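You operate a simulated robot arm through the tools that you are given. There is no shell and no other tool.

You run a simulated two-armed robot. Do the job below in one go: nothing can be reset, and whatever is moved stays where it is left.

JOB
Dry the wet purple block in the dryer, then switch it off.
Fine: stand it on a pad and turn it under the hood, where it stays.

The check looks at the end state, three seconds after you hand in, the way a careful person would. Anything else that was tipped, shoved, dropped, spilled or broken makes it a failure.

ROBOT AND FRAMES
Two 7-joint arms with two-finger parallel grippers on one trunk that stands fixed in place. Base frame: the origin is at the foot of the trunk, x ahead of it, y to its left, z up. Readings come in m, degrees, newtons and seconds.
The left shoulder is at [0.05, 0.209, 1.196], the right one opposite. With the tool pointing down near the work surface each hand reaches from about 0.1 to 0.88 m from the base axis, measured 20 degrees to its own side. Payload 4.4 kg a hand.
The TCP of each hand is the grasp point between the finger pads, 0.023 m short of the fingertips. In the tool frame z runs along the fingers and y along their closing line. Largest opening 0.094 m; finger width 0.038, thickness 0.01; the body of the gripper, 0.054 by 0.096 m, starts 0.039 m behind the TCP.
Orientation is told as [roll, pitch, yaw] about the base's x, y, z axes, in that order, counted from this pose: with the fingers straight down and closing along the base's y, the tool's x points along the base's -x, its y along +y and its z along -z.

CONTROLS
- The arms move only by the tool arm_command. It takes "left_moves", "right_moves" or both (then of equal length, played together; a hand with none holds still); each is a list of rows, each an object (a shift or turn left out is 0, a gripper value left out holds the last) with "gripper": the opening in per cent of the stroke, from 0 (shut) to 100 (fully open); "travel": the shift along the tool's x, y, z in m, a list of three; "angular": the turn, a rotation vector about the tool's x, y, z in degrees, a list of three. In form: [{"gripper": gripper, "travel": [tx, ty, tz], "angular": [rx, ry, rz]}, ...]. A call has 1 to 20 rows; each row shifts and turns the commanded pose from where the row before left it, along the tool's axes as they then stand. Rows are played at 5 a second. More than 0.05 m and 8.6 degrees between two rows, or a gripper value outside its range, and nothing of the call is played. A pose out of reach is approached as far as the arm can. The call stops where the force on the tool passes 40 N (or 10 N more than at its start, if that is more) or the arm is blocked; 0.2 s more then pass. The fingers move at their own pace (about 0.108 m/s each) and stop on an object; they squeeze with about 22 N. The grip force told is the motor's: it shows also when the fingers shut on nothing. Time passes only in rows, and 0.2 s behind the last, so rows that do not move let the fingers close. The reply holds the time, the measured pose of the TCP, the force on the tool along the base axes, the opening and the grip force, in the units named above and with some noise, with the torque about the TCP (base axes, N m) and any sound that the robot's microphone picked up.
- Cameras (640 x 400 px; columns grow to the right, rows downward): "scene" is now at [0.1484, 0.0422, 1.3751]; the picture's right is [0.47, -0.88, 0.00], its down [-0.46, -0.24, -0.85] and it looks along [0.75, 0.40, -0.52] (base axes); focal length 360 px, centre (320, 200). "left" rides on the left gripper at [0.086, -0.016, -0.074] in its tool frame; the picture's right is [0.18, 0.98, 0.00], its down [-0.58, 0.11, -0.81] and it looks along [-0.79, 0.15, 0.59] (tool axes); focal length 243 px, centre (320, 200). "right" rides on the right gripper at [0.086, 0.016, -0.074] in its tool frame; the picture's right is [-0.18, 0.98, 0.00], its down [-0.58, -0.11, -0.81] and it looks along [-0.79, -0.15, 0.59] (tool axes); focal length 243 px, centre (320, 200). There is no depth. A picture from a camera that has moved, and an enlarged one, comes with that camera's place and axes in the base frame and with its lens.
- camera(camera): a new picture of that camera. No time passes.
- raise_lower(by): slides the trunk up (or, below 0, down) by that many m; the arms and the scene camera ride with it, the base frame stays. It gives what a move gives, with no picture.
- turn_head(pan, tilt): turns the head with the scene camera to pan (to the left, within 80 degrees either way) and tilt (down, from -29 to 69), counted from straight ahead of the robot. It gives what a move gives.
- close_up(camera, box): a new picture of the part [left, top, right, bottom] of that camera's present view, enlarged. No time passes.
- hand_in(): hands the job in; it is judged then, once.

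Places have to be worked out from the pictures, the camera data and where the tool is seen. Open the grippers and draw the arms clear of the work before you hand the job in, unless the task says otherwise.

The tools are called after "Emit:" as a command line: name --argument value ..., lists and objects as JSON in quotes. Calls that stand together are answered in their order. arm_command: Moves the arms, as the interface text tells. Its arguments: {"type":"object","properties":{"left_moves":{"type":"array","items":{"type":"object","properties":{"gripper":{"type":"number"},"travel":{"type":"array","items":{"type":"number"}},"angular":{"type":"array","items":{"type":"number"}}}}},"right_moves":{"type":"array","items":{"type":"object","properties":{"gripper":{"type":"number"},"travel":{"type":"array","items":{"type":"number"}},"angular":{"type":"array","items":{"type":"number"}}}}}},"required":[]} The other tools are called the same way: raise_lower (by) slides the trunk up or down; turn_head (pan, tilt) turns the head that bears the scene camera; camera (camera) takes a picture; close_up (camera, box) takes an enlarged picture of a part of a camera's view; hand_in () hands the job in.

At the start:

```text
time: 0.0
left_tool_pos: [0.3478, 0.4822, 1.1596]
left_tool_rot: [0.0, 0.0, -0.2]
left_wrist_force: [-0.5, 0.2, 0.7]
left_moment: [0.0, -0.01, 0.03]
left_opening: 0.0939
left_grip_force: 0.0
right_tool_pos: [0.5117, 0.0038, 1.1428]
right_tool_rot: [0.1, 0.0, 0.0]
right_wrist_force: [0.7, 0.1, -0.2]
right_moment: [0.0, -0.01, 0.04]
right_opening: 0.0942
right_grip_force: 0.0
trunk travel left (down, up): [-0.275, 0.288]
head pan, tilt: [27.9, 31.4]
```

scene: 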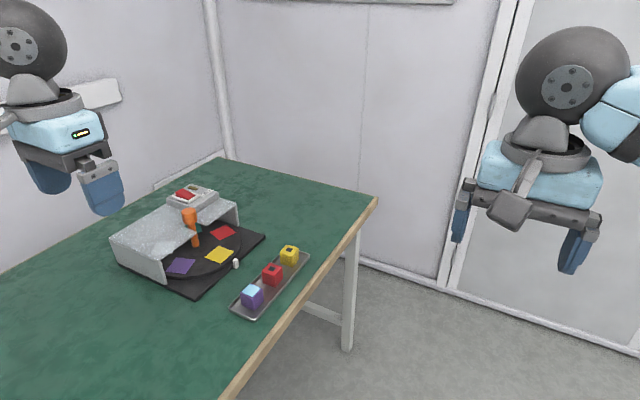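
right: 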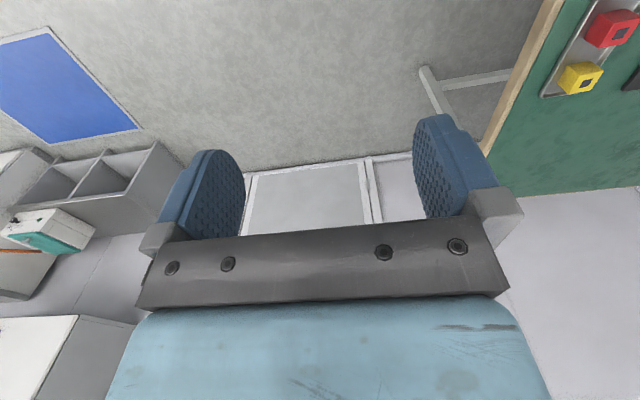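
left: 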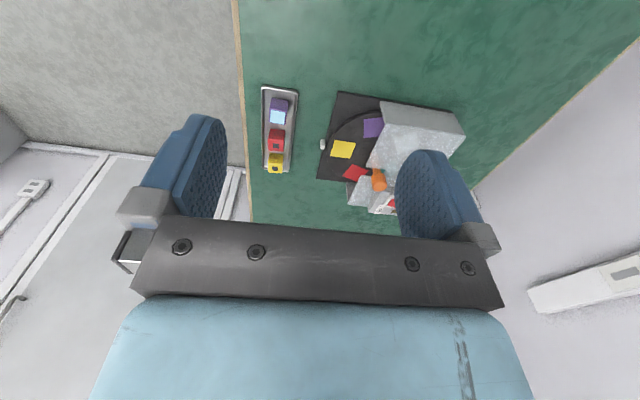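

The scene shows a turntable dryer with a hood, pads in purple/yellow/red, an orange lever, a white peg, and a tray with three blocks. I'll take enlarged views to understand it.

Emit:
close_up --camera "scene" --box '[100, 170, 324, 310]'

Emit:
close_up --camera "left" --box '[240, 70, 480, 220]'

```text
2.86 times, centred on (212, 240) of scene
camera zoom: at [0.1484, 0.0422, 1.3751], right [0.47, -0.88, 0.0], down [-0.46, -0.24, -0.85], along [0.75, 0.4, -0.52], focal length 1028 px, centre (629, 86)
```

zoom: 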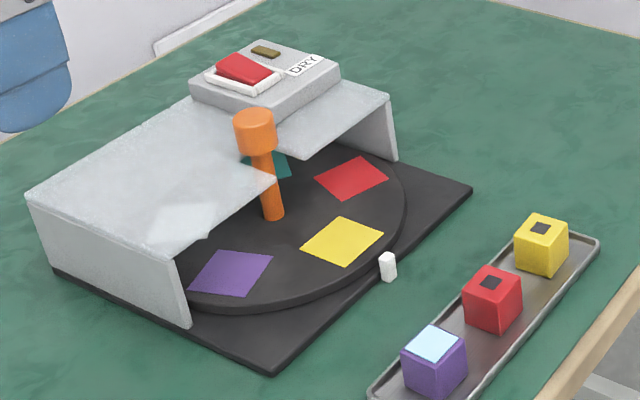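

```text
2.67 times, centred on (360, 145) of left
camera zoom: at [0.2592, 0.4658, 1.2352], right [-0.18, 0.98, 0.0], down [0.58, 0.11, 0.81], along [0.79, 0.15, -0.59], focal length 647 px, centre (213, 347)
```

zoom: 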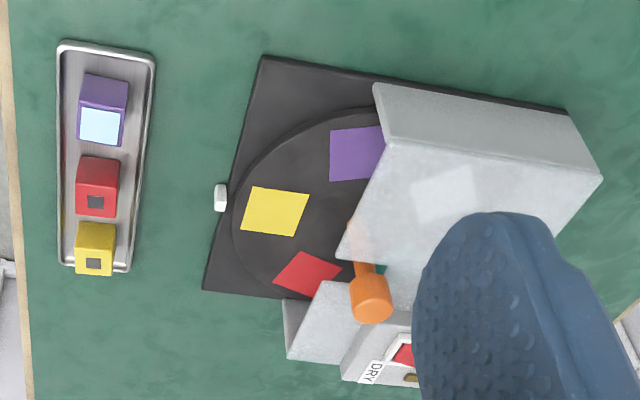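

I judge the pads at z≈0.78 about a turntable centred near (0.65, 0.68), with an orange knob on its axis (knob z≈0.88), and the purple block near (0.575, 0.437) with its top at z≈0.80. I'll shift the left hand over toward the dryer, high up, for a better view.

Emit:
arm_command --left_moves '[{"travel": [0, 0.05, 0]}, {"travel": [0, 0.05, 0]}, {"travel": [0, 0.05, 0]}, {"travel": [0, 0.04, 0]}, {}]'

Emit:
camera --camera "left"

```text
time: 1.2
left_tool_pos: [0.345, 0.6715, 1.1614]
left_tool_rot: [0.0, 0.1, 0.0]
left_wrist_force: [-0.2, -0.6, -0.5]
left_moment: [0.01, 0.01, -0.05]
left_opening: 0.0942
left_grip_force: 0.1
right_tool_pos: [0.5116, 0.0042, 1.1419]
right_tool_rot: [0.1, 0.0, 0.0]
right_wrist_force: [0.7, -0.2, 0.7]
right_moment: [-0.03, -0.02, 0.0]
right_opening: 0.094
right_grip_force: 0.0
trunk travel left (down, up): [-0.275, 0.288]
head pan, tilt: [27.9, 31.4]
```

```text
taken
camera left: at [0.2581, 0.6543, 1.2372], right [-0.18, 0.98, 0.0], down [0.58, 0.11, 0.81], along [0.79, 0.15, -0.59], focal length 243 px, centre (320, 200)
```

left: 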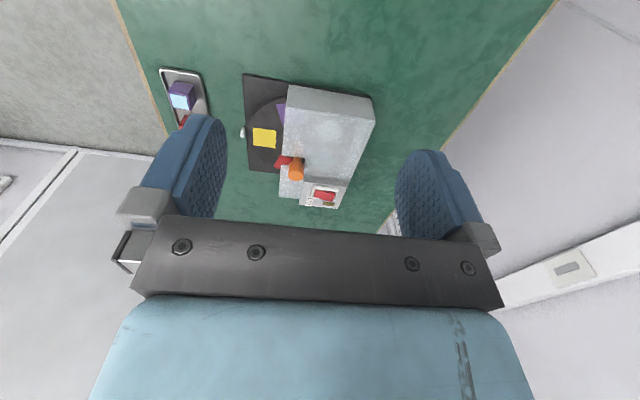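

Now I'll take the hand forward so the camera looks more steeply down on the dryer.

Emit:
arm_command --left_moves '[{"travel": [-0.05, 0, 0]}, {"travel": [-0.05, 0, 0]}, {"travel": [-0.05, 0, 0]}, {}]'

Emit:
close_up --camera "left" --box '[140, 0, 460, 200]'

Emit:
camera --camera "scene"

```text
time: 2.2
left_tool_pos: [0.4914, 0.6673, 1.1635]
left_tool_rot: [0.2, -0.1, 0.0]
left_wrist_force: [-1.0, -0.6, 0.7]
left_moment: [0.02, -0.01, -0.02]
left_opening: 0.094
left_grip_force: 0.1
right_tool_pos: [0.5089, 0.0017, 1.1456]
right_tool_rot: [0.2, -0.2, -0.1]
right_wrist_force: [-0.5, -0.7, 0.7]
right_moment: [0.03, -0.05, 0.01]
right_opening: 0.094
right_grip_force: 0.0
trunk travel left (down, up): [-0.275, 0.288]
head pan, tilt: [27.9, 31.4]
```

```text
2.00 times, centred on (300, 100) of left
camera zoom: at [0.403, 0.6511, 1.239], right [-0.18, 0.98, 0.0], down [0.58, 0.11, 0.81], along [0.79, 0.15, -0.59], focal length 485 px, centre (360, 400)
```

zoom: 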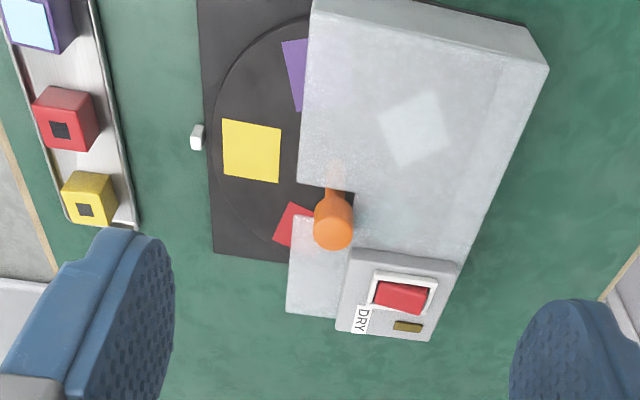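

```text
taken
camera scene: at [0.1447, 0.0392, 1.3759], right [0.47, -0.88, 0.0], down [-0.46, -0.24, -0.86], along [0.76, 0.4, -0.52], focal length 360 px, centre (320, 200)
```

scene: 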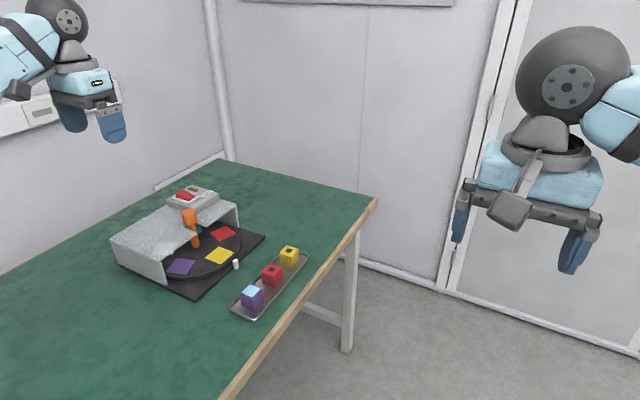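

The hood roof (z≈0.85) is translucent, with a slot around the knob stem; there seem to be five pads. I'll zoom in on the knob and the rocker switch to see their shape and state.

Emit:
close_up --camera "scene" --box '[160, 175, 256, 235]'

Emit:
close_up --camera "left" --box '[270, 80, 398, 180]'

Emit:
close_up --camera "scene" --box '[210, 235, 322, 325]'

```text
6.67 times, centred on (208, 205) of scene
camera zoom: at [0.1447, 0.0392, 1.3759], right [0.47, -0.88, 0.0], down [-0.46, -0.24, -0.86], along [0.76, 0.4, -0.52], focal length 2399 px, centre (1067, 167)
```

zoom: 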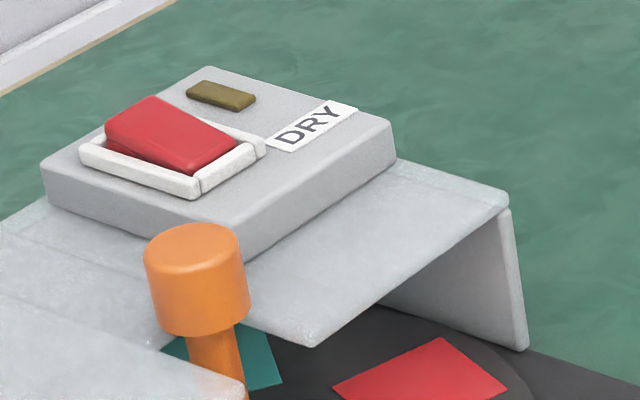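

```text
4.00 times, centred on (334, 130) of left
camera zoom: at [0.403, 0.6511, 1.239], right [-0.18, 0.98, 0.0], down [0.58, 0.11, 0.81], along [0.79, 0.15, -0.59], focal length 970 px, centre (264, 480)
```

zoom: 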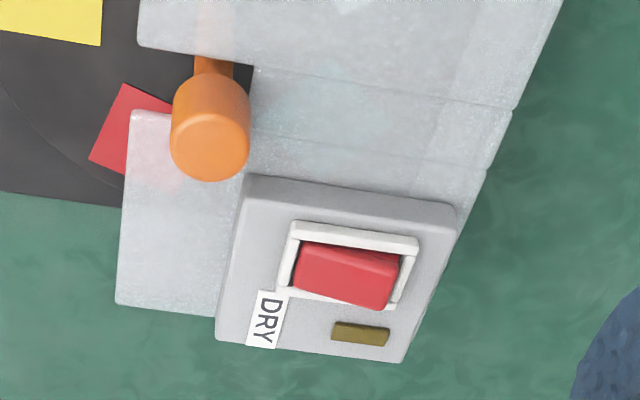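

```text
4.44 times, centred on (266, 280) of scene
camera zoom: at [0.1447, 0.0392, 1.3759], right [0.47, -0.88, 0.0], down [-0.46, -0.24, -0.86], along [0.76, 0.4, -0.52], focal length 1599 px, centre (560, -156)
```

zoom: 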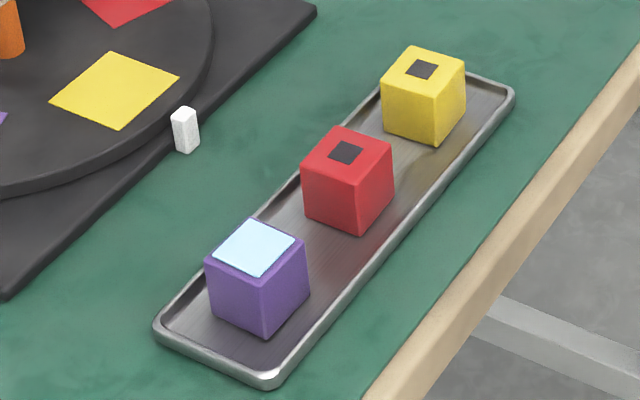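

The rocker's +y end stands up and its −y end is down, with the lamp dark, so it is presumably off. I'll bring the left hand above the purple block (≈0.575, 0.436), yawed +90° so the camera bracket stays away from the hood when placing.

Emit:
arm_command --left_moves '[{"travel": [-0.01045, -0.0289, 0.0267]}, {"travel": [-0.01045, -0.0289, 0.0267]}, {"travel": [-0.01045, -0.0289, 0.0267]}, {"travel": [-0.01045, -0.0289, 0.0267]}, {"travel": [-0.01045, -0.0289, 0.0267]}, {"travel": [-0.01045, -0.0289, 0.0267]}, {"travel": [-0.01045, -0.0289, 0.0267]}, {"travel": [-0.01045, -0.0289, 0.0267]}, {"angular": [0, 0, -8.5]}, {"angular": [0, 0, -8.5]}, {"angular": [0, 0, -8.5]}, {"angular": [0, 0, -8.5]}, {"angular": [0, 0, -8.5]}, {"angular": [0, 0, -8.5]}, {"angular": [0, 0, -8.5]}, {"angular": [0, 0, -8.5]}, {"angular": [0, 0, -8.5]}, {"angular": [0, 0, -8.5]}]'

Emit:
camera --camera "left"

Emit:
camera --camera "scene"

```text
time: 6.0
left_tool_pos: [0.5807, 0.4403, 0.9461]
left_tool_rot: [0.0, 0.0, 85.3]
left_wrist_force: [0.1, 0.2, 0.9]
left_moment: [0.0, -0.02, -0.02]
left_opening: 0.0938
left_grip_force: 0.0
right_tool_pos: [0.5109, 0.0038, 1.1421]
right_tool_rot: [0.0, 0.1, 0.0]
right_wrist_force: [0.0, -0.9, 0.2]
right_moment: [0.02, 0.04, 0.02]
right_opening: 0.0937
right_grip_force: 0.0
trunk travel left (down, up): [-0.275, 0.288]
head pan, tilt: [27.9, 31.4]
```

```text
taken
camera left: at [0.5879, 0.3535, 1.0219], right [-0.99, -0.1, 0.0], down [-0.06, 0.59, 0.81], along [-0.08, 0.8, -0.59], focal length 243 px, centre (320, 200)
```

left: 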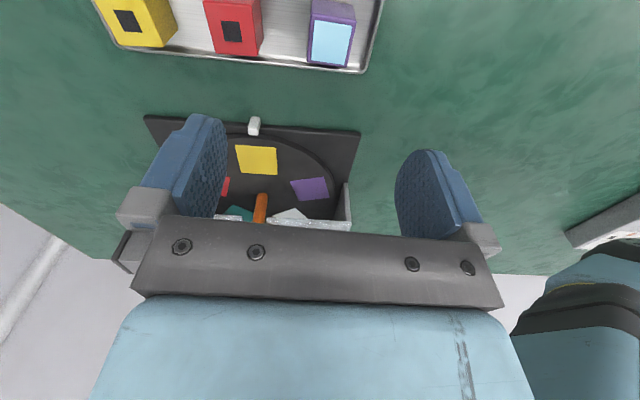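

```text
taken
camera scene: at [0.1484, 0.0422, 1.3751], right [0.47, -0.88, 0.0], down [-0.46, -0.24, -0.85], along [0.75, 0.4, -0.52], focal length 360 px, centre (320, 200)
```

scene: 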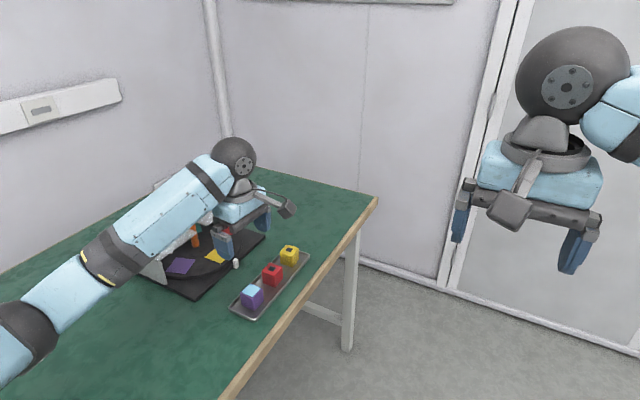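

The block appears about 8 mm short of the tool in x and 4 mm in y, aligned with the base axes. I'll finish the yaw to 90°, narrow the opening to ~0.06 m, correct and descend part way, then look again.

Emit:
arm_command --left_moves '[{"angular": [0, 0, -4.7], "gripper": 66}, {"travel": [0.004, 0.0086, 0.0]}, {"travel": [0, 0, 0.04]}, {"travel": [0, 0, 0.03]}, {}, {}]'

Emit:
camera --camera "left"

Emit:
close_up --camera "scene" --box '[190, 180, 350, 330]'

```text
time: 7.4
left_tool_pos: [0.5706, 0.4387, 0.8776]
left_tool_rot: [0.0, 0.0, 89.6]
left_wrist_force: [0.7, -0.7, 0.0]
left_moment: [-0.01, 0.02, 0.0]
left_opening: 0.0621
left_grip_force: 0.0
right_tool_pos: [0.5113, 0.0034, 1.1418]
right_tool_rot: [0.0, -0.1, 0.0]
right_wrist_force: [0.8, -0.5, 0.4]
right_moment: [-0.01, 0.04, -0.01]
right_opening: 0.0941
right_grip_force: 0.1
trunk travel left (down, up): [-0.275, 0.288]
head pan, tilt: [27.9, 31.4]
```

```text
taken
camera left: at [0.5846, 0.3521, 0.9526], right [-0.98, -0.18, 0.0], down [-0.11, 0.58, 0.81], along [-0.14, 0.79, -0.59], focal length 243 px, centre (320, 200)
```

left: 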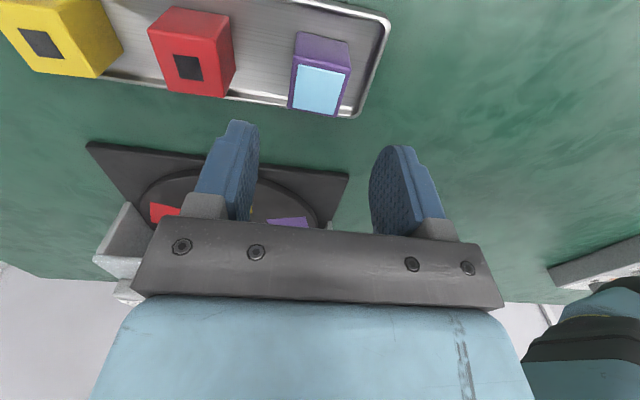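

```text
2.67 times, centred on (270, 255) of scene
camera zoom: at [0.1484, 0.0423, 1.3751], right [0.47, -0.88, 0.0], down [-0.46, -0.24, -0.85], along [0.75, 0.4, -0.52], focal length 959 px, centre (453, 53)
```

zoom: 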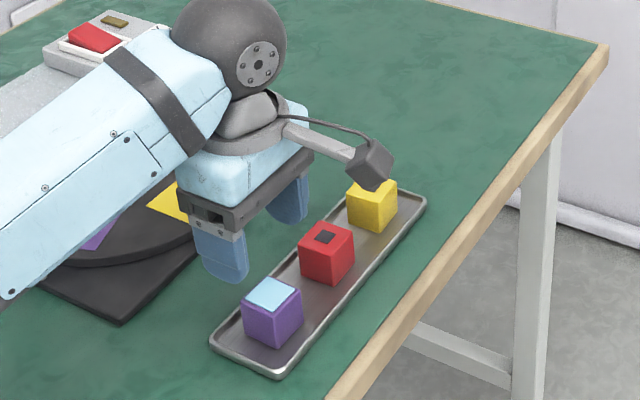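

The tool is centred over the block to within ~2 mm. I'll narrow the opening to ~0.051 m to clear the tray rim, descend so the tips reach z≈0.774, and close on the block.

Emit:
arm_command --left_moves '[{"gripper": 54, "travel": [0.001, -0.0015, 0]}, {"travel": [0, 0, 0.03]}, {"travel": [0, 0, 0.03]}, {"travel": [0, 0, 0.015]}, {"travel": [0, 0, 0.0055]}, {}]'

Emit:
camera --camera "left"

Emit:
close_up --camera "scene" --box '[190, 200, 318, 330]'

```text
time: 8.8
left_tool_pos: [0.5732, 0.4366, 0.7944]
left_tool_rot: [0.0, 0.0, 89.7]
left_wrist_force: [0.4, -0.4, -0.6]
left_moment: [0.0, 0.01, -0.01]
left_opening: 0.0506
left_grip_force: 0.1
right_tool_pos: [0.5118, 0.0039, 1.1422]
right_tool_rot: [0.0, -0.1, -0.1]
right_wrist_force: [-0.6, -0.1, -0.2]
right_moment: [0.02, 0.02, -0.03]
right_opening: 0.0939
right_grip_force: 0.2
trunk travel left (down, up): [-0.275, 0.288]
head pan, tilt: [27.9, 31.4]
```

```text
taken
camera left: at [0.5874, 0.3502, 0.871], right [-0.98, -0.18, 0.0], down [-0.11, 0.58, 0.81], along [-0.14, 0.79, -0.59], focal length 243 px, centre (320, 200)
```

left: 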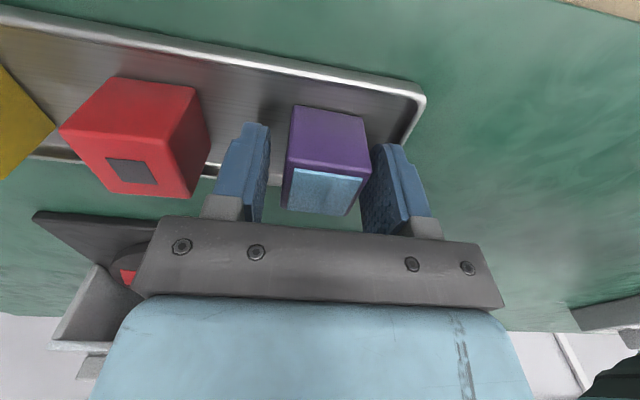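

```text
3.08 times, centred on (254, 265) of scene
camera zoom: at [0.1484, 0.0422, 1.3751], right [0.47, -0.88, 0.0], down [-0.46, -0.24, -0.85], along [0.75, 0.4, -0.52], focal length 1107 px, centre (523, 0)
```

zoom: 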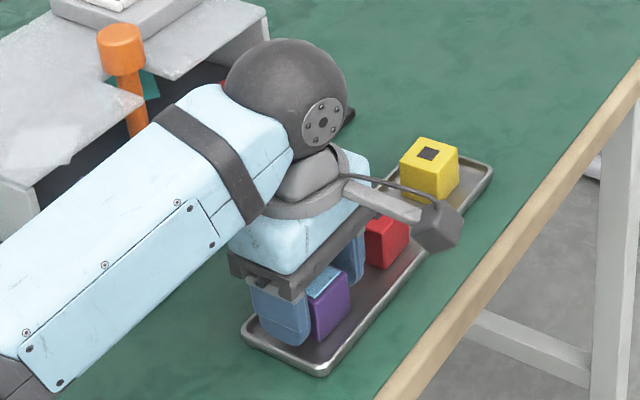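

The block sits between the fingers with clearance on both sides. I'll close on it.

Emit:
arm_command --left_moves '[{"gripper": 0}, {}, {}]'

```text
time: 9.6
left_tool_pos: [0.5715, 0.4365, 0.794]
left_tool_rot: [0.0, 0.0, 89.6]
left_wrist_force: [-1.0, -0.8, -0.2]
left_moment: [0.04, 0.0, 0.01]
left_opening: 0.0355
left_grip_force: 22.1
right_tool_pos: [0.5104, 0.0032, 1.1426]
right_tool_rot: [0.0, 0.0, 0.0]
right_wrist_force: [0.4, -0.4, -0.1]
right_moment: [0.0, -0.03, -0.02]
right_opening: 0.0943
right_grip_force: 0.1
trunk travel left (down, up): [-0.275, 0.288]
head pan, tilt: [27.9, 31.4]
```

Gripped (opening 0.0355 m, 22 N). I'll lift it straight up and look.

Emit:
arm_command --left_moves '[{"travel": [0, 0, -0.02]}, {"travel": [0, 0, -0.04]}, {"travel": [0, 0, -0.05]}, {}]'

Emit:
camera --camera "left"

Emit:
camera --camera "scene"

```text
time: 10.6
left_tool_pos: [0.5712, 0.4371, 0.9053]
left_tool_rot: [0.1, 0.1, 89.7]
left_wrist_force: [0.3, 0.4, -0.6]
left_moment: [-0.01, -0.01, -0.01]
left_opening: 0.0003
left_grip_force: 21.7
right_tool_pos: [0.512, 0.0041, 1.1419]
right_tool_rot: [0.0, -0.1, 0.0]
right_wrist_force: [0.1, -0.4, -0.2]
right_moment: [0.02, 0.01, 0.01]
right_opening: 0.0938
right_grip_force: 0.0
trunk travel left (down, up): [-0.275, 0.288]
head pan, tilt: [27.9, 31.4]
```

```text
taken
camera left: at [0.5868, 0.3506, 0.981], right [-0.98, -0.18, 0.0], down [-0.11, 0.58, 0.81], along [-0.14, 0.79, -0.59], focal length 243 px, centre (320, 200)
```

left: 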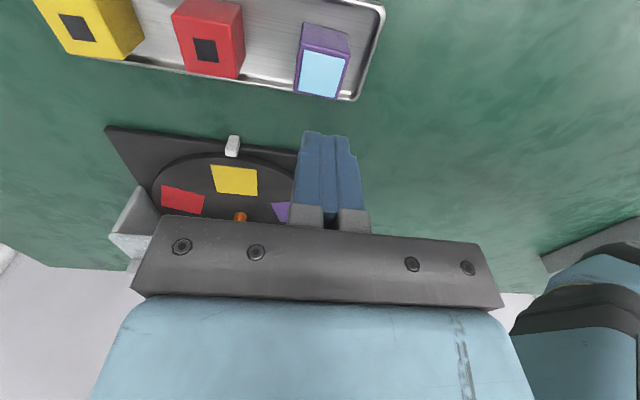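

```text
taken
camera scene: at [0.1491, 0.0423, 1.375], right [0.47, -0.88, 0.0], down [-0.46, -0.24, -0.85], along [0.75, 0.4, -0.52], focal length 360 px, centre (320, 200)
```

scene: 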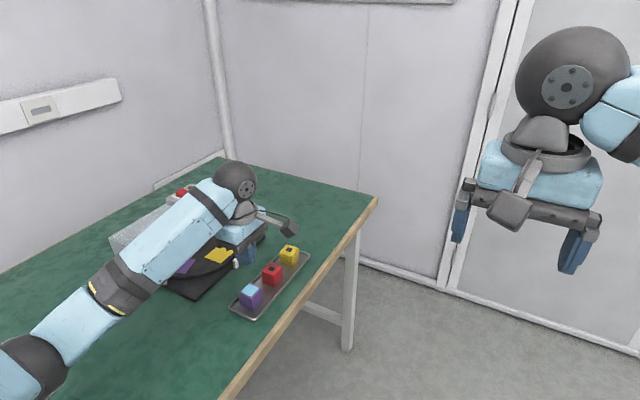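

The block slipped out of the grip and is still standing in the tray (now ≈(0.569, 0.440)). I'll inspect it closely before re-gripping lower and lifting more gently.

Emit:
close_up --camera "left" --box '[150, 0, 420, 130]'

Emit:
close_up --camera "scene" --box '[210, 235, 322, 325]'

```text
2.37 times, centred on (285, 65) of left
camera zoom: at [0.5868, 0.3506, 0.981], right [-0.98, -0.18, 0.0], down [-0.11, 0.58, 0.81], along [-0.14, 0.79, -0.59], focal length 575 px, centre (403, 520)
```

zoom: 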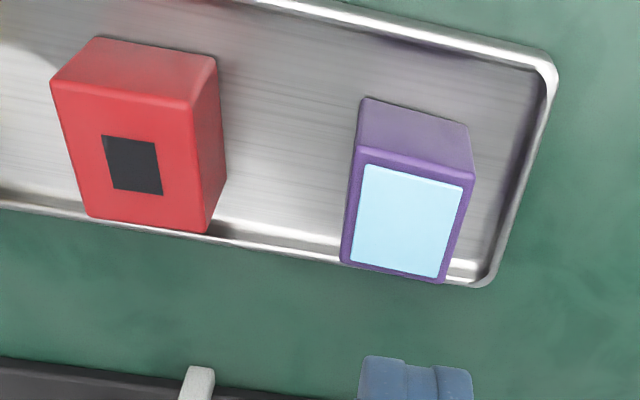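

```text
4.44 times, centred on (266, 280) of scene
camera zoom: at [0.1491, 0.0423, 1.375], right [0.47, -0.88, 0.0], down [-0.46, -0.24, -0.85], along [0.75, 0.4, -0.52], focal length 1599 px, centre (560, -156)
```

zoom: 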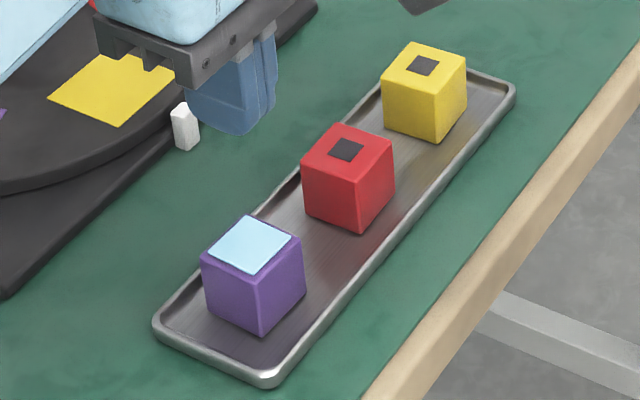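

The block is upright and only slightly shifted. I'll reopen to 0.051 m and go down again, about 5 mm lower than before.

Emit:
arm_command --left_moves '[{"gripper": 54, "travel": [-0.001, 0.001, 0]}, {}, {"travel": [0, 0, 0.04]}, {"travel": [0, 0, 0.04]}, {"travel": [0, 0, 0.02]}, {"travel": [0, 0, 0.01]}, {"travel": [0, 0, 0.006]}, {}]'

Emit:
close_up --camera "left" --box '[180, 60, 460, 235]'

```text
time: 12.4
left_tool_pos: [0.5716, 0.4378, 0.789]
left_tool_rot: [-0.1, 0.0, 89.5]
left_wrist_force: [-0.5, -0.1, -0.1]
left_moment: [-0.02, -0.03, 0.02]
left_opening: 0.0505
left_grip_force: 0.1
right_tool_pos: [0.512, 0.0041, 1.1426]
right_tool_rot: [0.0, 0.0, 0.0]
right_wrist_force: [-0.2, 0.3, 0.5]
right_moment: [0.0, 0.0, 0.02]
right_opening: 0.0939
right_grip_force: 0.0
trunk travel left (down, up): [-0.275, 0.288]
head pan, tilt: [27.9, 31.4]
```

```text
2.29 times, centred on (320, 148) of left
camera zoom: at [0.5865, 0.3514, 0.8646], right [-0.98, -0.18, 0.0], down [-0.11, 0.58, 0.81], along [-0.14, 0.79, -0.59], focal length 555 px, centre (320, 320)
```

zoom: 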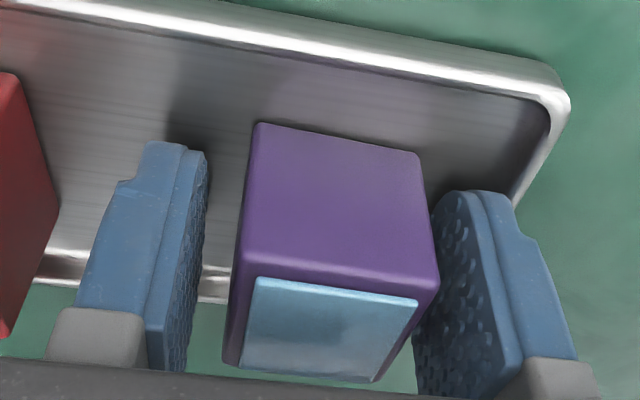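

The fingers straddle the block, with less gap on the −x side. I'll centre the fingers on it, close, hold a moment, and lift only a little slowly to see if it holds.

Emit:
arm_command --left_moves '[{"gripper": 48}, {"travel": [0, 0.003, 0]}, {"gripper": 0}, {}, {}, {}, {}]'

Emit:
close_up --camera "left" --box '[180, 60, 460, 235]'

```text
time: 14.0
left_tool_pos: [0.5672, 0.4371, 0.7899]
left_tool_rot: [0.1, 0.0, 89.6]
left_wrist_force: [-0.1, 0.2, 3.5]
left_moment: [-0.03, -0.01, 0.04]
left_opening: 0.0356
left_grip_force: 21.7
right_tool_pos: [0.5114, 0.0044, 1.1428]
right_tool_rot: [0.0, -0.1, 0.1]
right_wrist_force: [-0.6, 0.9, 0.0]
right_moment: [0.0, 0.01, -0.01]
right_opening: 0.0937
right_grip_force: 0.0
trunk travel left (down, up): [-0.275, 0.288]
head pan, tilt: [27.9, 31.4]
```

```text
2.29 times, centred on (320, 148) of left
camera zoom: at [0.5833, 0.3508, 0.865], right [-0.98, -0.18, 0.0], down [-0.11, 0.58, 0.81], along [-0.14, 0.79, -0.59], focal length 555 px, centre (320, 320)
```

zoom: 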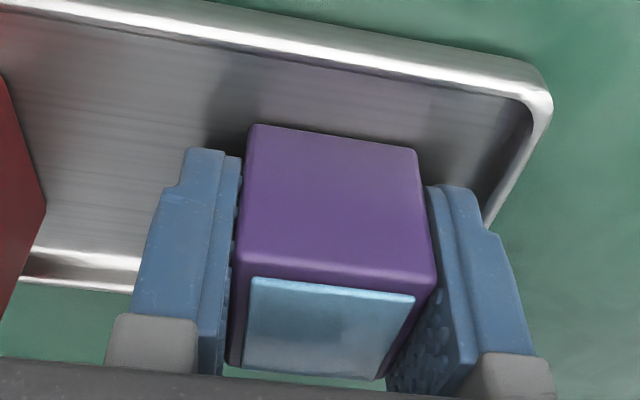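

Gripped again at 0.0356 m. Now a slow small lift of 15 mm.

Emit:
arm_command --left_moves '[{"travel": [0, 0, -0.002]}, {"travel": [0, 0, -0.003]}, {"travel": [0, 0, -0.003]}, {"travel": [0, 0, -0.004]}, {"travel": [0, 0, -0.004]}, {}]'

Emit:
close_up --camera "left" --box '[180, 60, 460, 235]'

```text
time: 15.4
left_tool_pos: [0.5702, 0.4363, 0.8031]
left_tool_rot: [-0.1, 0.1, 89.7]
left_wrist_force: [-0.2, -1.1, -0.7]
left_moment: [-0.02, -0.01, 0.0]
left_opening: 0.0359
left_grip_force: 22.0
right_tool_pos: [0.5113, 0.0045, 1.1419]
right_tool_rot: [-0.1, 0.0, 0.0]
right_wrist_force: [-1.5, 0.3, 0.2]
right_moment: [0.05, 0.04, 0.0]
right_opening: 0.0939
right_grip_force: 0.0
trunk travel left (down, up): [-0.275, 0.288]
head pan, tilt: [27.9, 31.4]
```

```text
2.29 times, centred on (320, 148) of left
camera zoom: at [0.5837, 0.3503, 0.8809], right [-0.98, -0.18, 0.0], down [-0.11, 0.58, 0.81], along [-0.14, 0.79, -0.59], focal length 555 px, centre (320, 320)
```

zoom: 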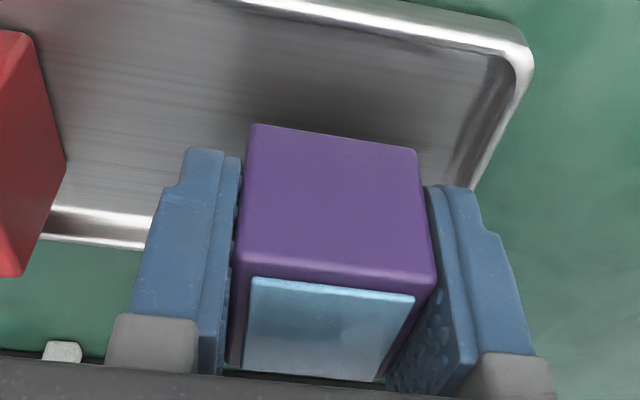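

The block is rising with the fingers this time. I'll continue lifting gently to z≈0.86.

Emit:
arm_command --left_moves '[{"travel": [0, 0, -0.004]}, {"travel": [0, 0, -0.006]}, {"travel": [0, 0, -0.007]}, {"travel": [0, 0, -0.008]}, {"travel": [0, 0, -0.008]}, {"travel": [0, 0, -0.008]}, {"travel": [0, 0, -0.007]}, {"travel": [0, 0, -0.005]}, {"travel": [0, 0, -0.004]}, {}]'

Emit:
camera --camera "left"

```text
time: 17.6
left_tool_pos: [0.5675, 0.4357, 0.8616]
left_tool_rot: [0.0, 0.0, 89.7]
left_wrist_force: [-0.1, -0.6, -1.4]
left_moment: [0.03, 0.02, -0.01]
left_opening: 0.0355
left_grip_force: 21.9
right_tool_pos: [0.5112, 0.0045, 1.1437]
right_tool_rot: [0.0, 0.0, 0.1]
right_wrist_force: [0.8, -0.4, 0.3]
right_moment: [-0.01, 0.0, -0.01]
right_opening: 0.0938
right_grip_force: 0.1
trunk travel left (down, up): [-0.275, 0.288]
head pan, tilt: [27.9, 31.4]
```

```text
taken
camera left: at [0.5834, 0.3502, 0.938], right [-0.98, -0.18, 0.0], down [-0.11, 0.58, 0.81], along [-0.14, 0.79, -0.59], focal length 243 px, centre (320, 200)
```

left: 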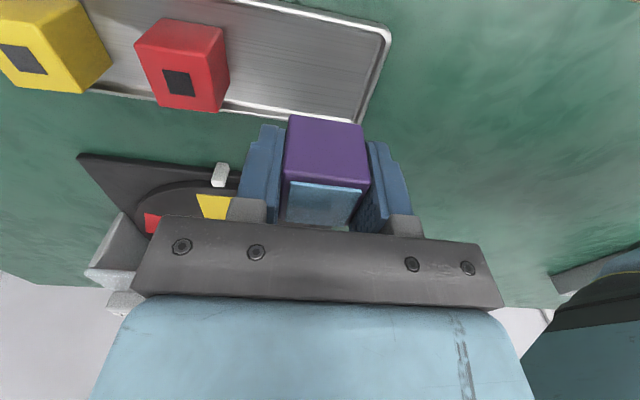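

Still held at z≈0.86. I'll carry it smoothly to above the yellow pad, which I put at ≈(0.653, 0.598).

Emit:
arm_command --left_moves '[{"travel": [-0.004, -0.002, 0]}, {"travel": [-0.008, -0.004, 0]}, {"travel": [-0.011, -0.006, 0]}, {"travel": [-0.0125, -0.0065, 0]}, {"travel": [-0.0125, -0.0065, 0]}, {"travel": [-0.0125, -0.0065, 0]}, {"travel": [-0.0125, -0.0065, 0]}, {"travel": [-0.0125, -0.0065, 0]}, {"travel": [-0.0125, -0.0065, 0]}, {"travel": [-0.0125, -0.0065, 0]}, {"travel": [-0.0125, -0.0065, 0]}, {"travel": [-0.0125, -0.0065, 0]}, {"travel": [-0.011, -0.006, 0]}, {"travel": [-0.008, -0.005, 0]}, {"travel": [-0.004, -0.002, 0]}, {}]'

Emit:
camera --camera "left"

Emit:
close_up --camera "scene" --box '[100, 130, 324, 310]'

```text
time: 21.0
left_tool_pos: [0.6532, 0.5949, 0.8634]
left_tool_rot: [0.0, 0.0, 89.8]
left_wrist_force: [-0.1, 0.2, -1.4]
left_moment: [-0.01, 0.03, -0.02]
left_opening: 0.0358
left_grip_force: 22.5
right_tool_pos: [0.5116, 0.0039, 1.1416]
right_tool_rot: [0.0, -0.1, -0.1]
right_wrist_force: [-0.1, -0.3, -0.3]
right_moment: [0.01, 0.01, 0.01]
right_opening: 0.0938
right_grip_force: 0.1
trunk travel left (down, up): [-0.275, 0.288]
head pan, tilt: [27.9, 31.4]
```

```text
taken
camera left: at [0.6677, 0.5089, 0.9381], right [-0.98, -0.18, 0.0], down [-0.11, 0.58, 0.81], along [-0.14, 0.79, -0.59], focal length 243 px, centre (320, 200)
```

left: 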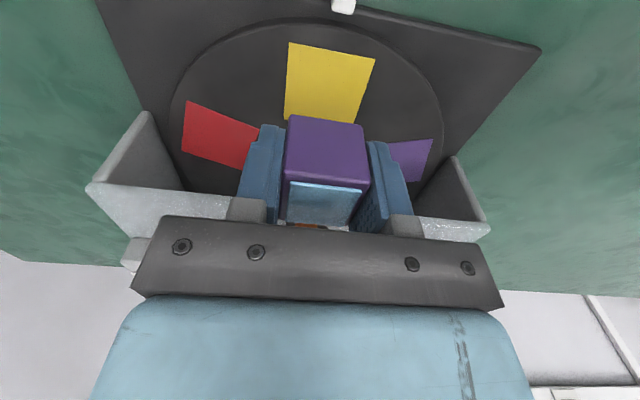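

```text
2.22 times, centred on (212, 220) of scene
camera zoom: at [0.1485, 0.0423, 1.3751], right [0.47, -0.88, 0.0], down [-0.46, -0.24, -0.85], along [0.75, 0.4, -0.52], focal length 800 px, centre (560, 156)
```

zoom: 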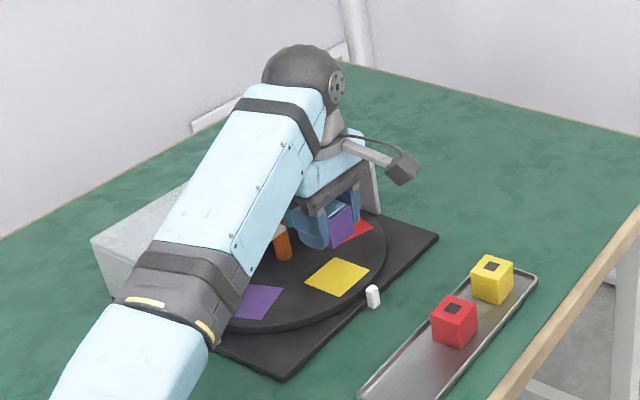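

Pad centre relative to the tool is about 4 mm toward −x and 3 mm toward +y. I'll correct and descend most of the way, then look.

Emit:
arm_command --left_moves '[{"travel": [-0.003, 0.004, 0.004]}, {"travel": [0, 0, 0.008]}, {"travel": [0, 0, 0.01]}, {"travel": [0, 0, 0.01]}, {"travel": [0, 0, 0.008]}, {"travel": [0, 0, 0.005]}, {}]'

Emit:
camera --camera "left"

Emit:
close_up --camera "scene" --box '[140, 170, 268, 290]'

```text
time: 22.6
left_tool_pos: [0.6502, 0.5967, 0.8165]
left_tool_rot: [0.0, 0.0, 89.6]
left_wrist_force: [-0.4, -0.7, -1.1]
left_moment: [0.01, 0.04, 0.03]
left_opening: 0.0357
left_grip_force: 21.8
right_tool_pos: [0.5112, 0.0046, 1.1434]
right_tool_rot: [0.0, 0.1, 0.0]
right_wrist_force: [0.0, 0.2, -1.0]
right_moment: [0.01, -0.02, 0.01]
right_opening: 0.0941
right_grip_force: 0.0
trunk travel left (down, up): [-0.275, 0.288]
head pan, tilt: [27.9, 31.4]
```

```text
taken
camera left: at [0.6638, 0.5115, 0.8923], right [-0.98, -0.18, 0.0], down [-0.11, 0.58, 0.81], along [-0.14, 0.79, -0.59], focal length 243 px, centre (320, 200)
```

left: 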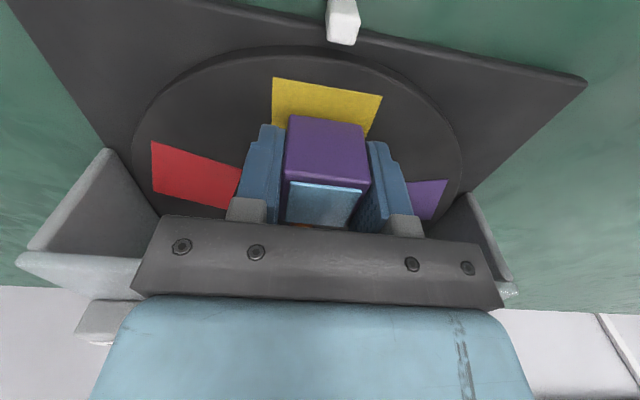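

```text
3.33 times, centred on (204, 230) of scene
camera zoom: at [0.1484, 0.0423, 1.3751], right [0.47, -0.88, 0.0], down [-0.46, -0.24, -0.85], along [0.75, 0.4, -0.52], focal length 1199 px, centre (707, 100)
```

zoom: 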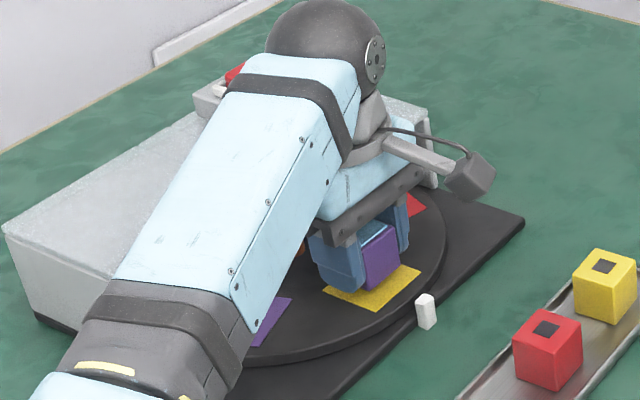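

The block is well centred over the yellow pad. I'll lower the last centimetre in small steps and watch the force.

Emit:
arm_command --left_moves '[{"travel": [0, 0, 0.003]}, {"travel": [0, 0, 0.003]}, {"travel": [0, 0, 0.002]}, {}]'

Emit:
close_up --camera "left" --box '[180, 60, 460, 235]'

Emit:
close_up --camera "scene" --box '[190, 205, 254, 265]'

```text
time: 23.6
left_tool_pos: [0.6482, 0.597, 0.8092]
left_tool_rot: [0.0, 0.0, 89.7]
left_wrist_force: [0.3, -0.7, -1.1]
left_moment: [0.0, -0.02, 0.03]
left_opening: 0.0356
left_grip_force: 22.2
right_tool_pos: [0.5129, 0.0042, 1.1421]
right_tool_rot: [0.0, 0.0, 0.0]
right_wrist_force: [0.3, -0.5, -0.1]
right_moment: [0.0, -0.01, -0.05]
right_opening: 0.0942
right_grip_force: 0.0
trunk travel left (down, up): [-0.275, 0.288]
head pan, tilt: [27.9, 31.4]
```

```text
2.29 times, centred on (320, 148) of left
camera zoom: at [0.6635, 0.5109, 0.8848], right [-0.98, -0.18, 0.0], down [-0.11, 0.58, 0.81], along [-0.14, 0.79, -0.59], focal length 555 px, centre (320, 320)
```

zoom: 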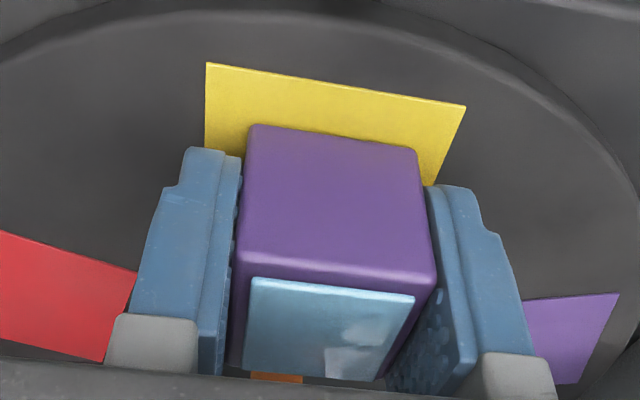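

```text
6.67 times, centred on (222, 235) of scene
camera zoom: at [0.1485, 0.0423, 1.3751], right [0.47, -0.88, 0.0], down [-0.46, -0.24, -0.85], along [0.75, 0.4, -0.52], focal length 2399 px, centre (973, -33)
```

zoom: 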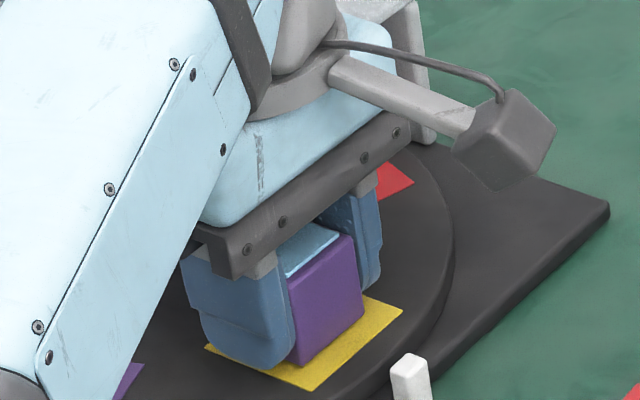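

No contact yet. I'll go another 4 mm in 2 mm steps.

Emit:
arm_command --left_moves '[{"travel": [0, 0, 0.002]}, {"travel": [0, 0, 0.002]}, {}]'

Emit:
close_up --camera "left" --box '[180, 60, 460, 235]'

```text
time: 24.4
left_tool_pos: [0.6511, 0.5973, 0.8056]
left_tool_rot: [-0.1, 0.1, 89.7]
left_wrist_force: [0.2, -0.7, 7.5]
left_moment: [-0.06, 0.1, -0.02]
left_opening: 0.0356
left_grip_force: 21.8
right_tool_pos: [0.5103, 0.0039, 1.1422]
right_tool_rot: [0.0, -0.1, 0.0]
right_wrist_force: [-0.4, -0.6, -0.2]
right_moment: [-0.01, -0.02, 0.01]
right_opening: 0.094
right_grip_force: 0.1
trunk travel left (down, up): [-0.275, 0.288]
head pan, tilt: [27.9, 31.4]
```

```text
2.29 times, centred on (320, 148) of left
camera zoom: at [0.6638, 0.5109, 0.8829], right [-0.98, -0.18, 0.0], down [-0.11, 0.58, 0.81], along [-0.14, 0.79, -0.59], focal length 555 px, centre (320, 320)
```

zoom: 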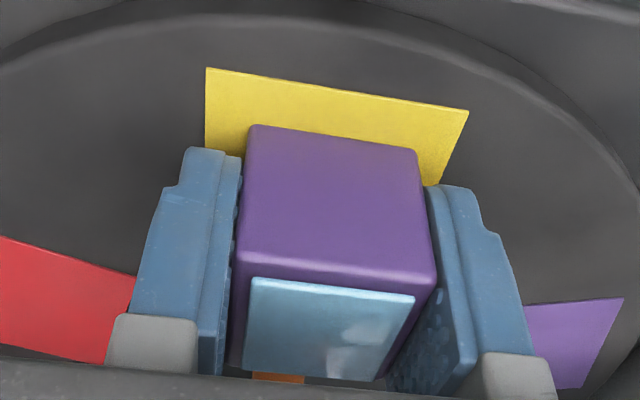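

Contact felt (7.5 N up). I'll open the fingers to release, then retreat straight up gently.

Emit:
arm_command --left_moves '[{"gripper": 40, "travel": [0, 0, -0.0005]}, {"gripper": 60}, {}, {}, {"travel": [0, 0, -0.01]}, {"travel": [0, 0, -0.02]}, {"travel": [0, 0, -0.03]}, {"travel": [0, 0, -0.04]}, {}]'

Emit:
camera --camera "left"

Emit:
close_up --camera "scene" --box '[130, 170, 274, 290]'

```text
time: 26.4
left_tool_pos: [0.6478, 0.5958, 0.905]
left_tool_rot: [0.0, 0.0, 89.7]
left_wrist_force: [0.2, -0.2, -0.4]
left_moment: [-0.01, 0.03, 0.01]
left_opening: 0.0564
left_grip_force: 0.1
right_tool_pos: [0.5121, 0.0043, 1.1424]
right_tool_rot: [0.0, 0.0, -0.1]
right_wrist_force: [0.1, -0.9, 0.4]
right_moment: [0.02, 0.0, -0.01]
right_opening: 0.0939
right_grip_force: 0.0
trunk travel left (down, up): [-0.275, 0.288]
head pan, tilt: [27.9, 31.4]
```

```text
taken
camera left: at [0.6625, 0.5103, 0.9811], right [-0.98, -0.18, 0.0], down [-0.1, 0.58, 0.81], along [-0.14, 0.79, -0.59], focal length 243 px, centre (320, 200)
```

left: 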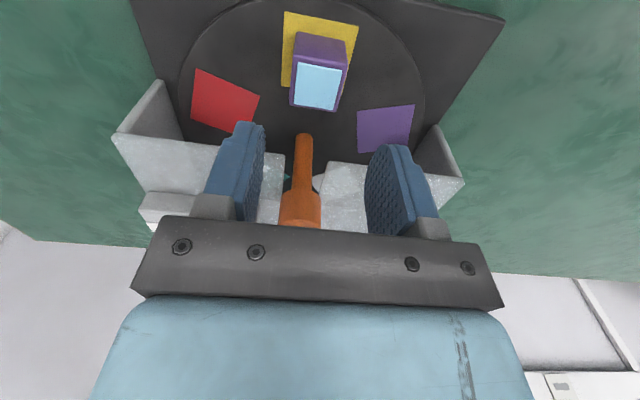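

```text
3.33 times, centred on (202, 230) of scene
camera zoom: at [0.1493, 0.042, 1.375], right [0.47, -0.88, 0.0], down [-0.46, -0.24, -0.85], along [0.75, 0.4, -0.52], focal length 1199 px, centre (713, 100)
```

zoom: 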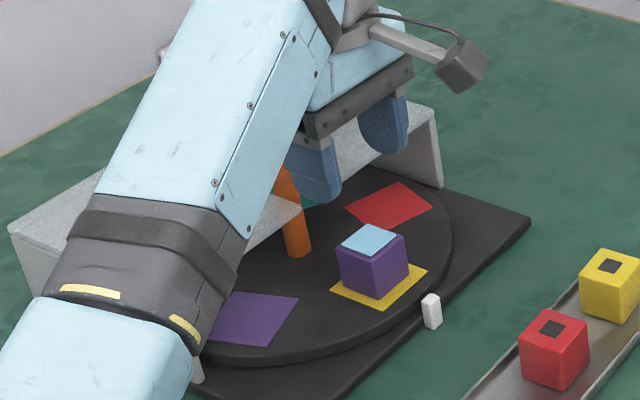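

The block stands well on the yellow pad. Next is the turntable knob, axis ≈(0.651, 0.679), top ≈0.887: I'll raise, move above it and look before descending.

Emit:
arm_command --left_moves '[{"travel": [0, 0, -0.035], "gripper": 80}, {"travel": [0, 0, -0.03]}, {"travel": [-0.03, -0.003, 0]}, {"travel": [-0.03, 0, 0]}, {"travel": [-0.023, 0, 0]}, {"angular": [0, 0, 7.7]}, {}]'

Emit:
camera --camera "left"

Emit:
close_up --camera "scene" --box '[100, 120, 292, 290]'

```text
time: 28.0
left_tool_pos: [0.6522, 0.6819, 0.9708]
left_tool_rot: [0.0, -0.1, 81.8]
left_wrist_force: [0.3, 0.1, 1.4]
left_moment: [-0.01, 0.03, 0.01]
left_opening: 0.0754
left_grip_force: 0.0
right_tool_pos: [0.5108, 0.004, 1.1429]
right_tool_rot: [0.1, 0.0, 0.0]
right_wrist_force: [-0.4, 0.0, -0.3]
right_moment: [0.0, -0.02, 0.02]
right_opening: 0.0939
right_grip_force: 0.1
trunk travel left (down, up): [-0.275, 0.288]
head pan, tilt: [27.9, 31.4]
```

```text
taken
camera left: at [0.6548, 0.5938, 1.0465], right [-1.0, -0.04, 0.0], down [-0.03, 0.59, 0.81], along [-0.04, 0.81, -0.59], focal length 243 px, centre (320, 200)
```

left: 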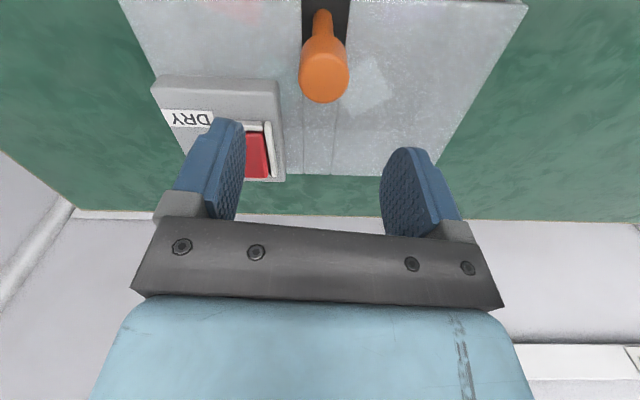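

```text
2.35 times, centred on (196, 205) of scene
camera zoom: at [0.1484, 0.0424, 1.3751], right [0.47, -0.88, 0.0], down [-0.46, -0.24, -0.85], along [0.75, 0.4, -0.52], focal length 847 px, centre (612, 188)
```

zoom: 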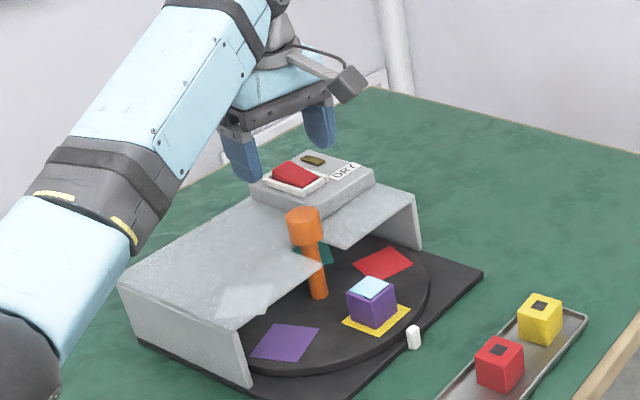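

The knob centre lies about 6 mm along tool x and 2 mm along tool y from the tool. To keep clear of the switch box corner (≈(0.684, 0.687)), I'll start at yaw ≈65°, narrow the fingers to ~0.047 m, and descend to just above the knob.

Emit:
arm_command --left_moves '[{"travel": [0.006, 0.002, 0], "gripper": 50}, {"angular": [0, 0, 8.4]}, {"angular": [0, 0, 8.4]}, {"travel": [0, 0, 0.02]}, {"travel": [0, 0, 0.01]}, {}]'

Emit:
camera --camera "left"

Emit:
close_up --camera "scene" --box '[150, 140, 246, 230]'

```text
time: 29.4
left_tool_pos: [0.6502, 0.676, 0.9397]
left_tool_rot: [0.1, -0.1, 65.2]
left_wrist_force: [0.1, -0.6, -0.7]
left_moment: [0.01, 0.03, 0.02]
left_opening: 0.0468
left_grip_force: 0.1
right_tool_pos: [0.5107, 0.0038, 1.1428]
right_tool_rot: [0.0, 0.1, 0.0]
right_wrist_force: [-0.6, 0.6, -1.3]
right_moment: [-0.01, 0.03, 0.03]
right_opening: 0.0937
right_grip_force: 0.0
trunk travel left (down, up): [-0.275, 0.288]
head pan, tilt: [27.9, 31.4]
```

```text
taken
camera left: at [0.6273, 0.591, 1.0159], right [-0.97, 0.25, 0.0], down [0.15, 0.57, 0.81], along [0.2, 0.78, -0.59], focal length 243 px, centre (320, 200)
```

left: 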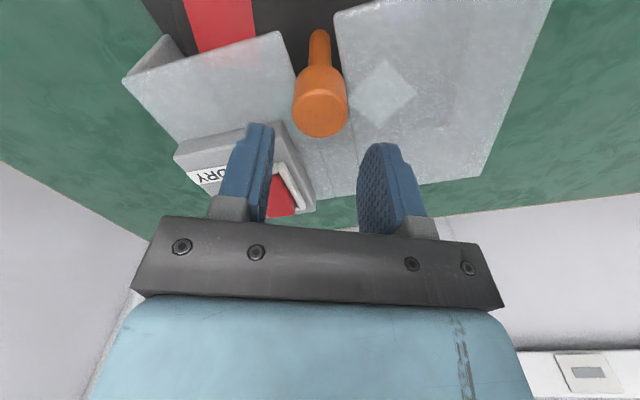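

```text
4.44 times, centred on (198, 185) of scene
camera zoom: at [0.1484, 0.0423, 1.3751], right [0.47, -0.88, 0.0], down [-0.46, -0.24, -0.85], along [0.75, 0.4, -0.52], focal length 1599 px, centre (862, 267)
```

zoom: 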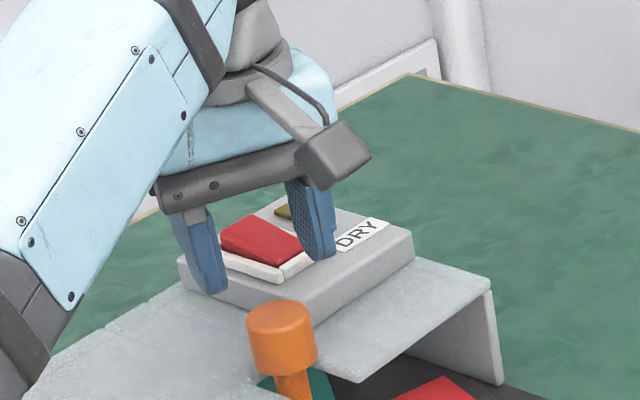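

The knob now lies centred under the tool. I'll go down another 25 mm, to where the tips are at the knob top, and check.

Emit:
arm_command --left_moves '[{"travel": [0, 0, 0.015]}, {"travel": [0, 0, 0.01]}, {}]'

Emit:
close_up --camera "left" --box '[180, 60, 460, 235]'

Emit:
close_up --camera "scene" --box '[150, 160, 246, 240]'

```text
time: 30.2
left_tool_pos: [0.6489, 0.6769, 0.9137]
left_tool_rot: [0.0, -0.1, 65.1]
left_wrist_force: [-0.1, 0.0, -0.2]
left_moment: [0.02, 0.01, 0.0]
left_opening: 0.0469
left_grip_force: 0.0
right_tool_pos: [0.5136, 0.0043, 1.1424]
right_tool_rot: [0.0, 0.0, 0.1]
right_wrist_force: [-0.5, 0.9, -0.1]
right_moment: [0.03, 0.0, 0.01]
right_opening: 0.094
right_grip_force: 0.1
trunk travel left (down, up): [-0.275, 0.288]
head pan, tilt: [27.9, 31.4]
```

```text
2.29 times, centred on (320, 148) of left
camera zoom: at [0.6263, 0.5919, 0.9902], right [-0.97, 0.24, 0.0], down [0.14, 0.57, 0.81], along [0.2, 0.78, -0.59], focal length 555 px, centre (320, 320)
```

zoom: 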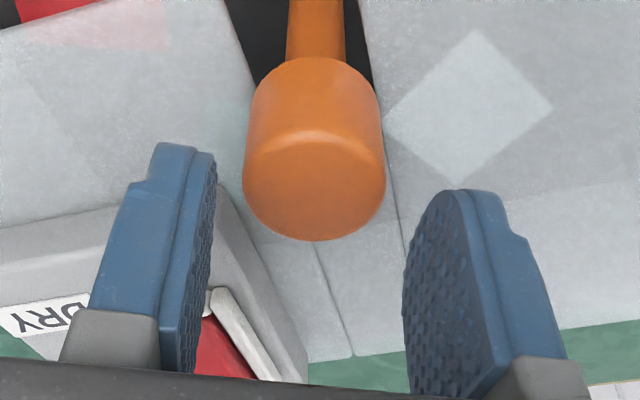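

```text
5.00 times, centred on (198, 200) of scene
camera zoom: at [0.1484, 0.0422, 1.3751], right [0.47, -0.88, 0.0], down [-0.46, -0.24, -0.85], along [0.75, 0.4, -0.52], focal length 1799 px, centre (930, 200)
```

zoom: 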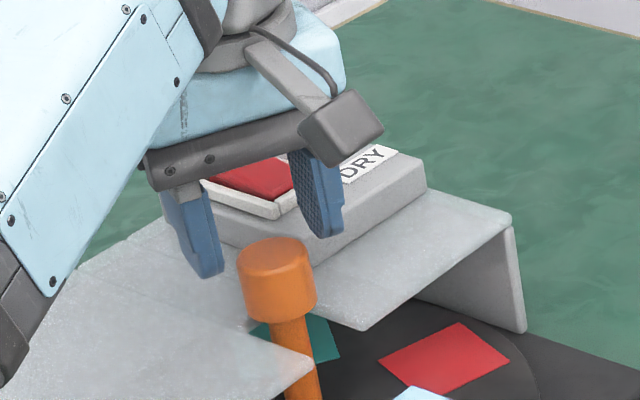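

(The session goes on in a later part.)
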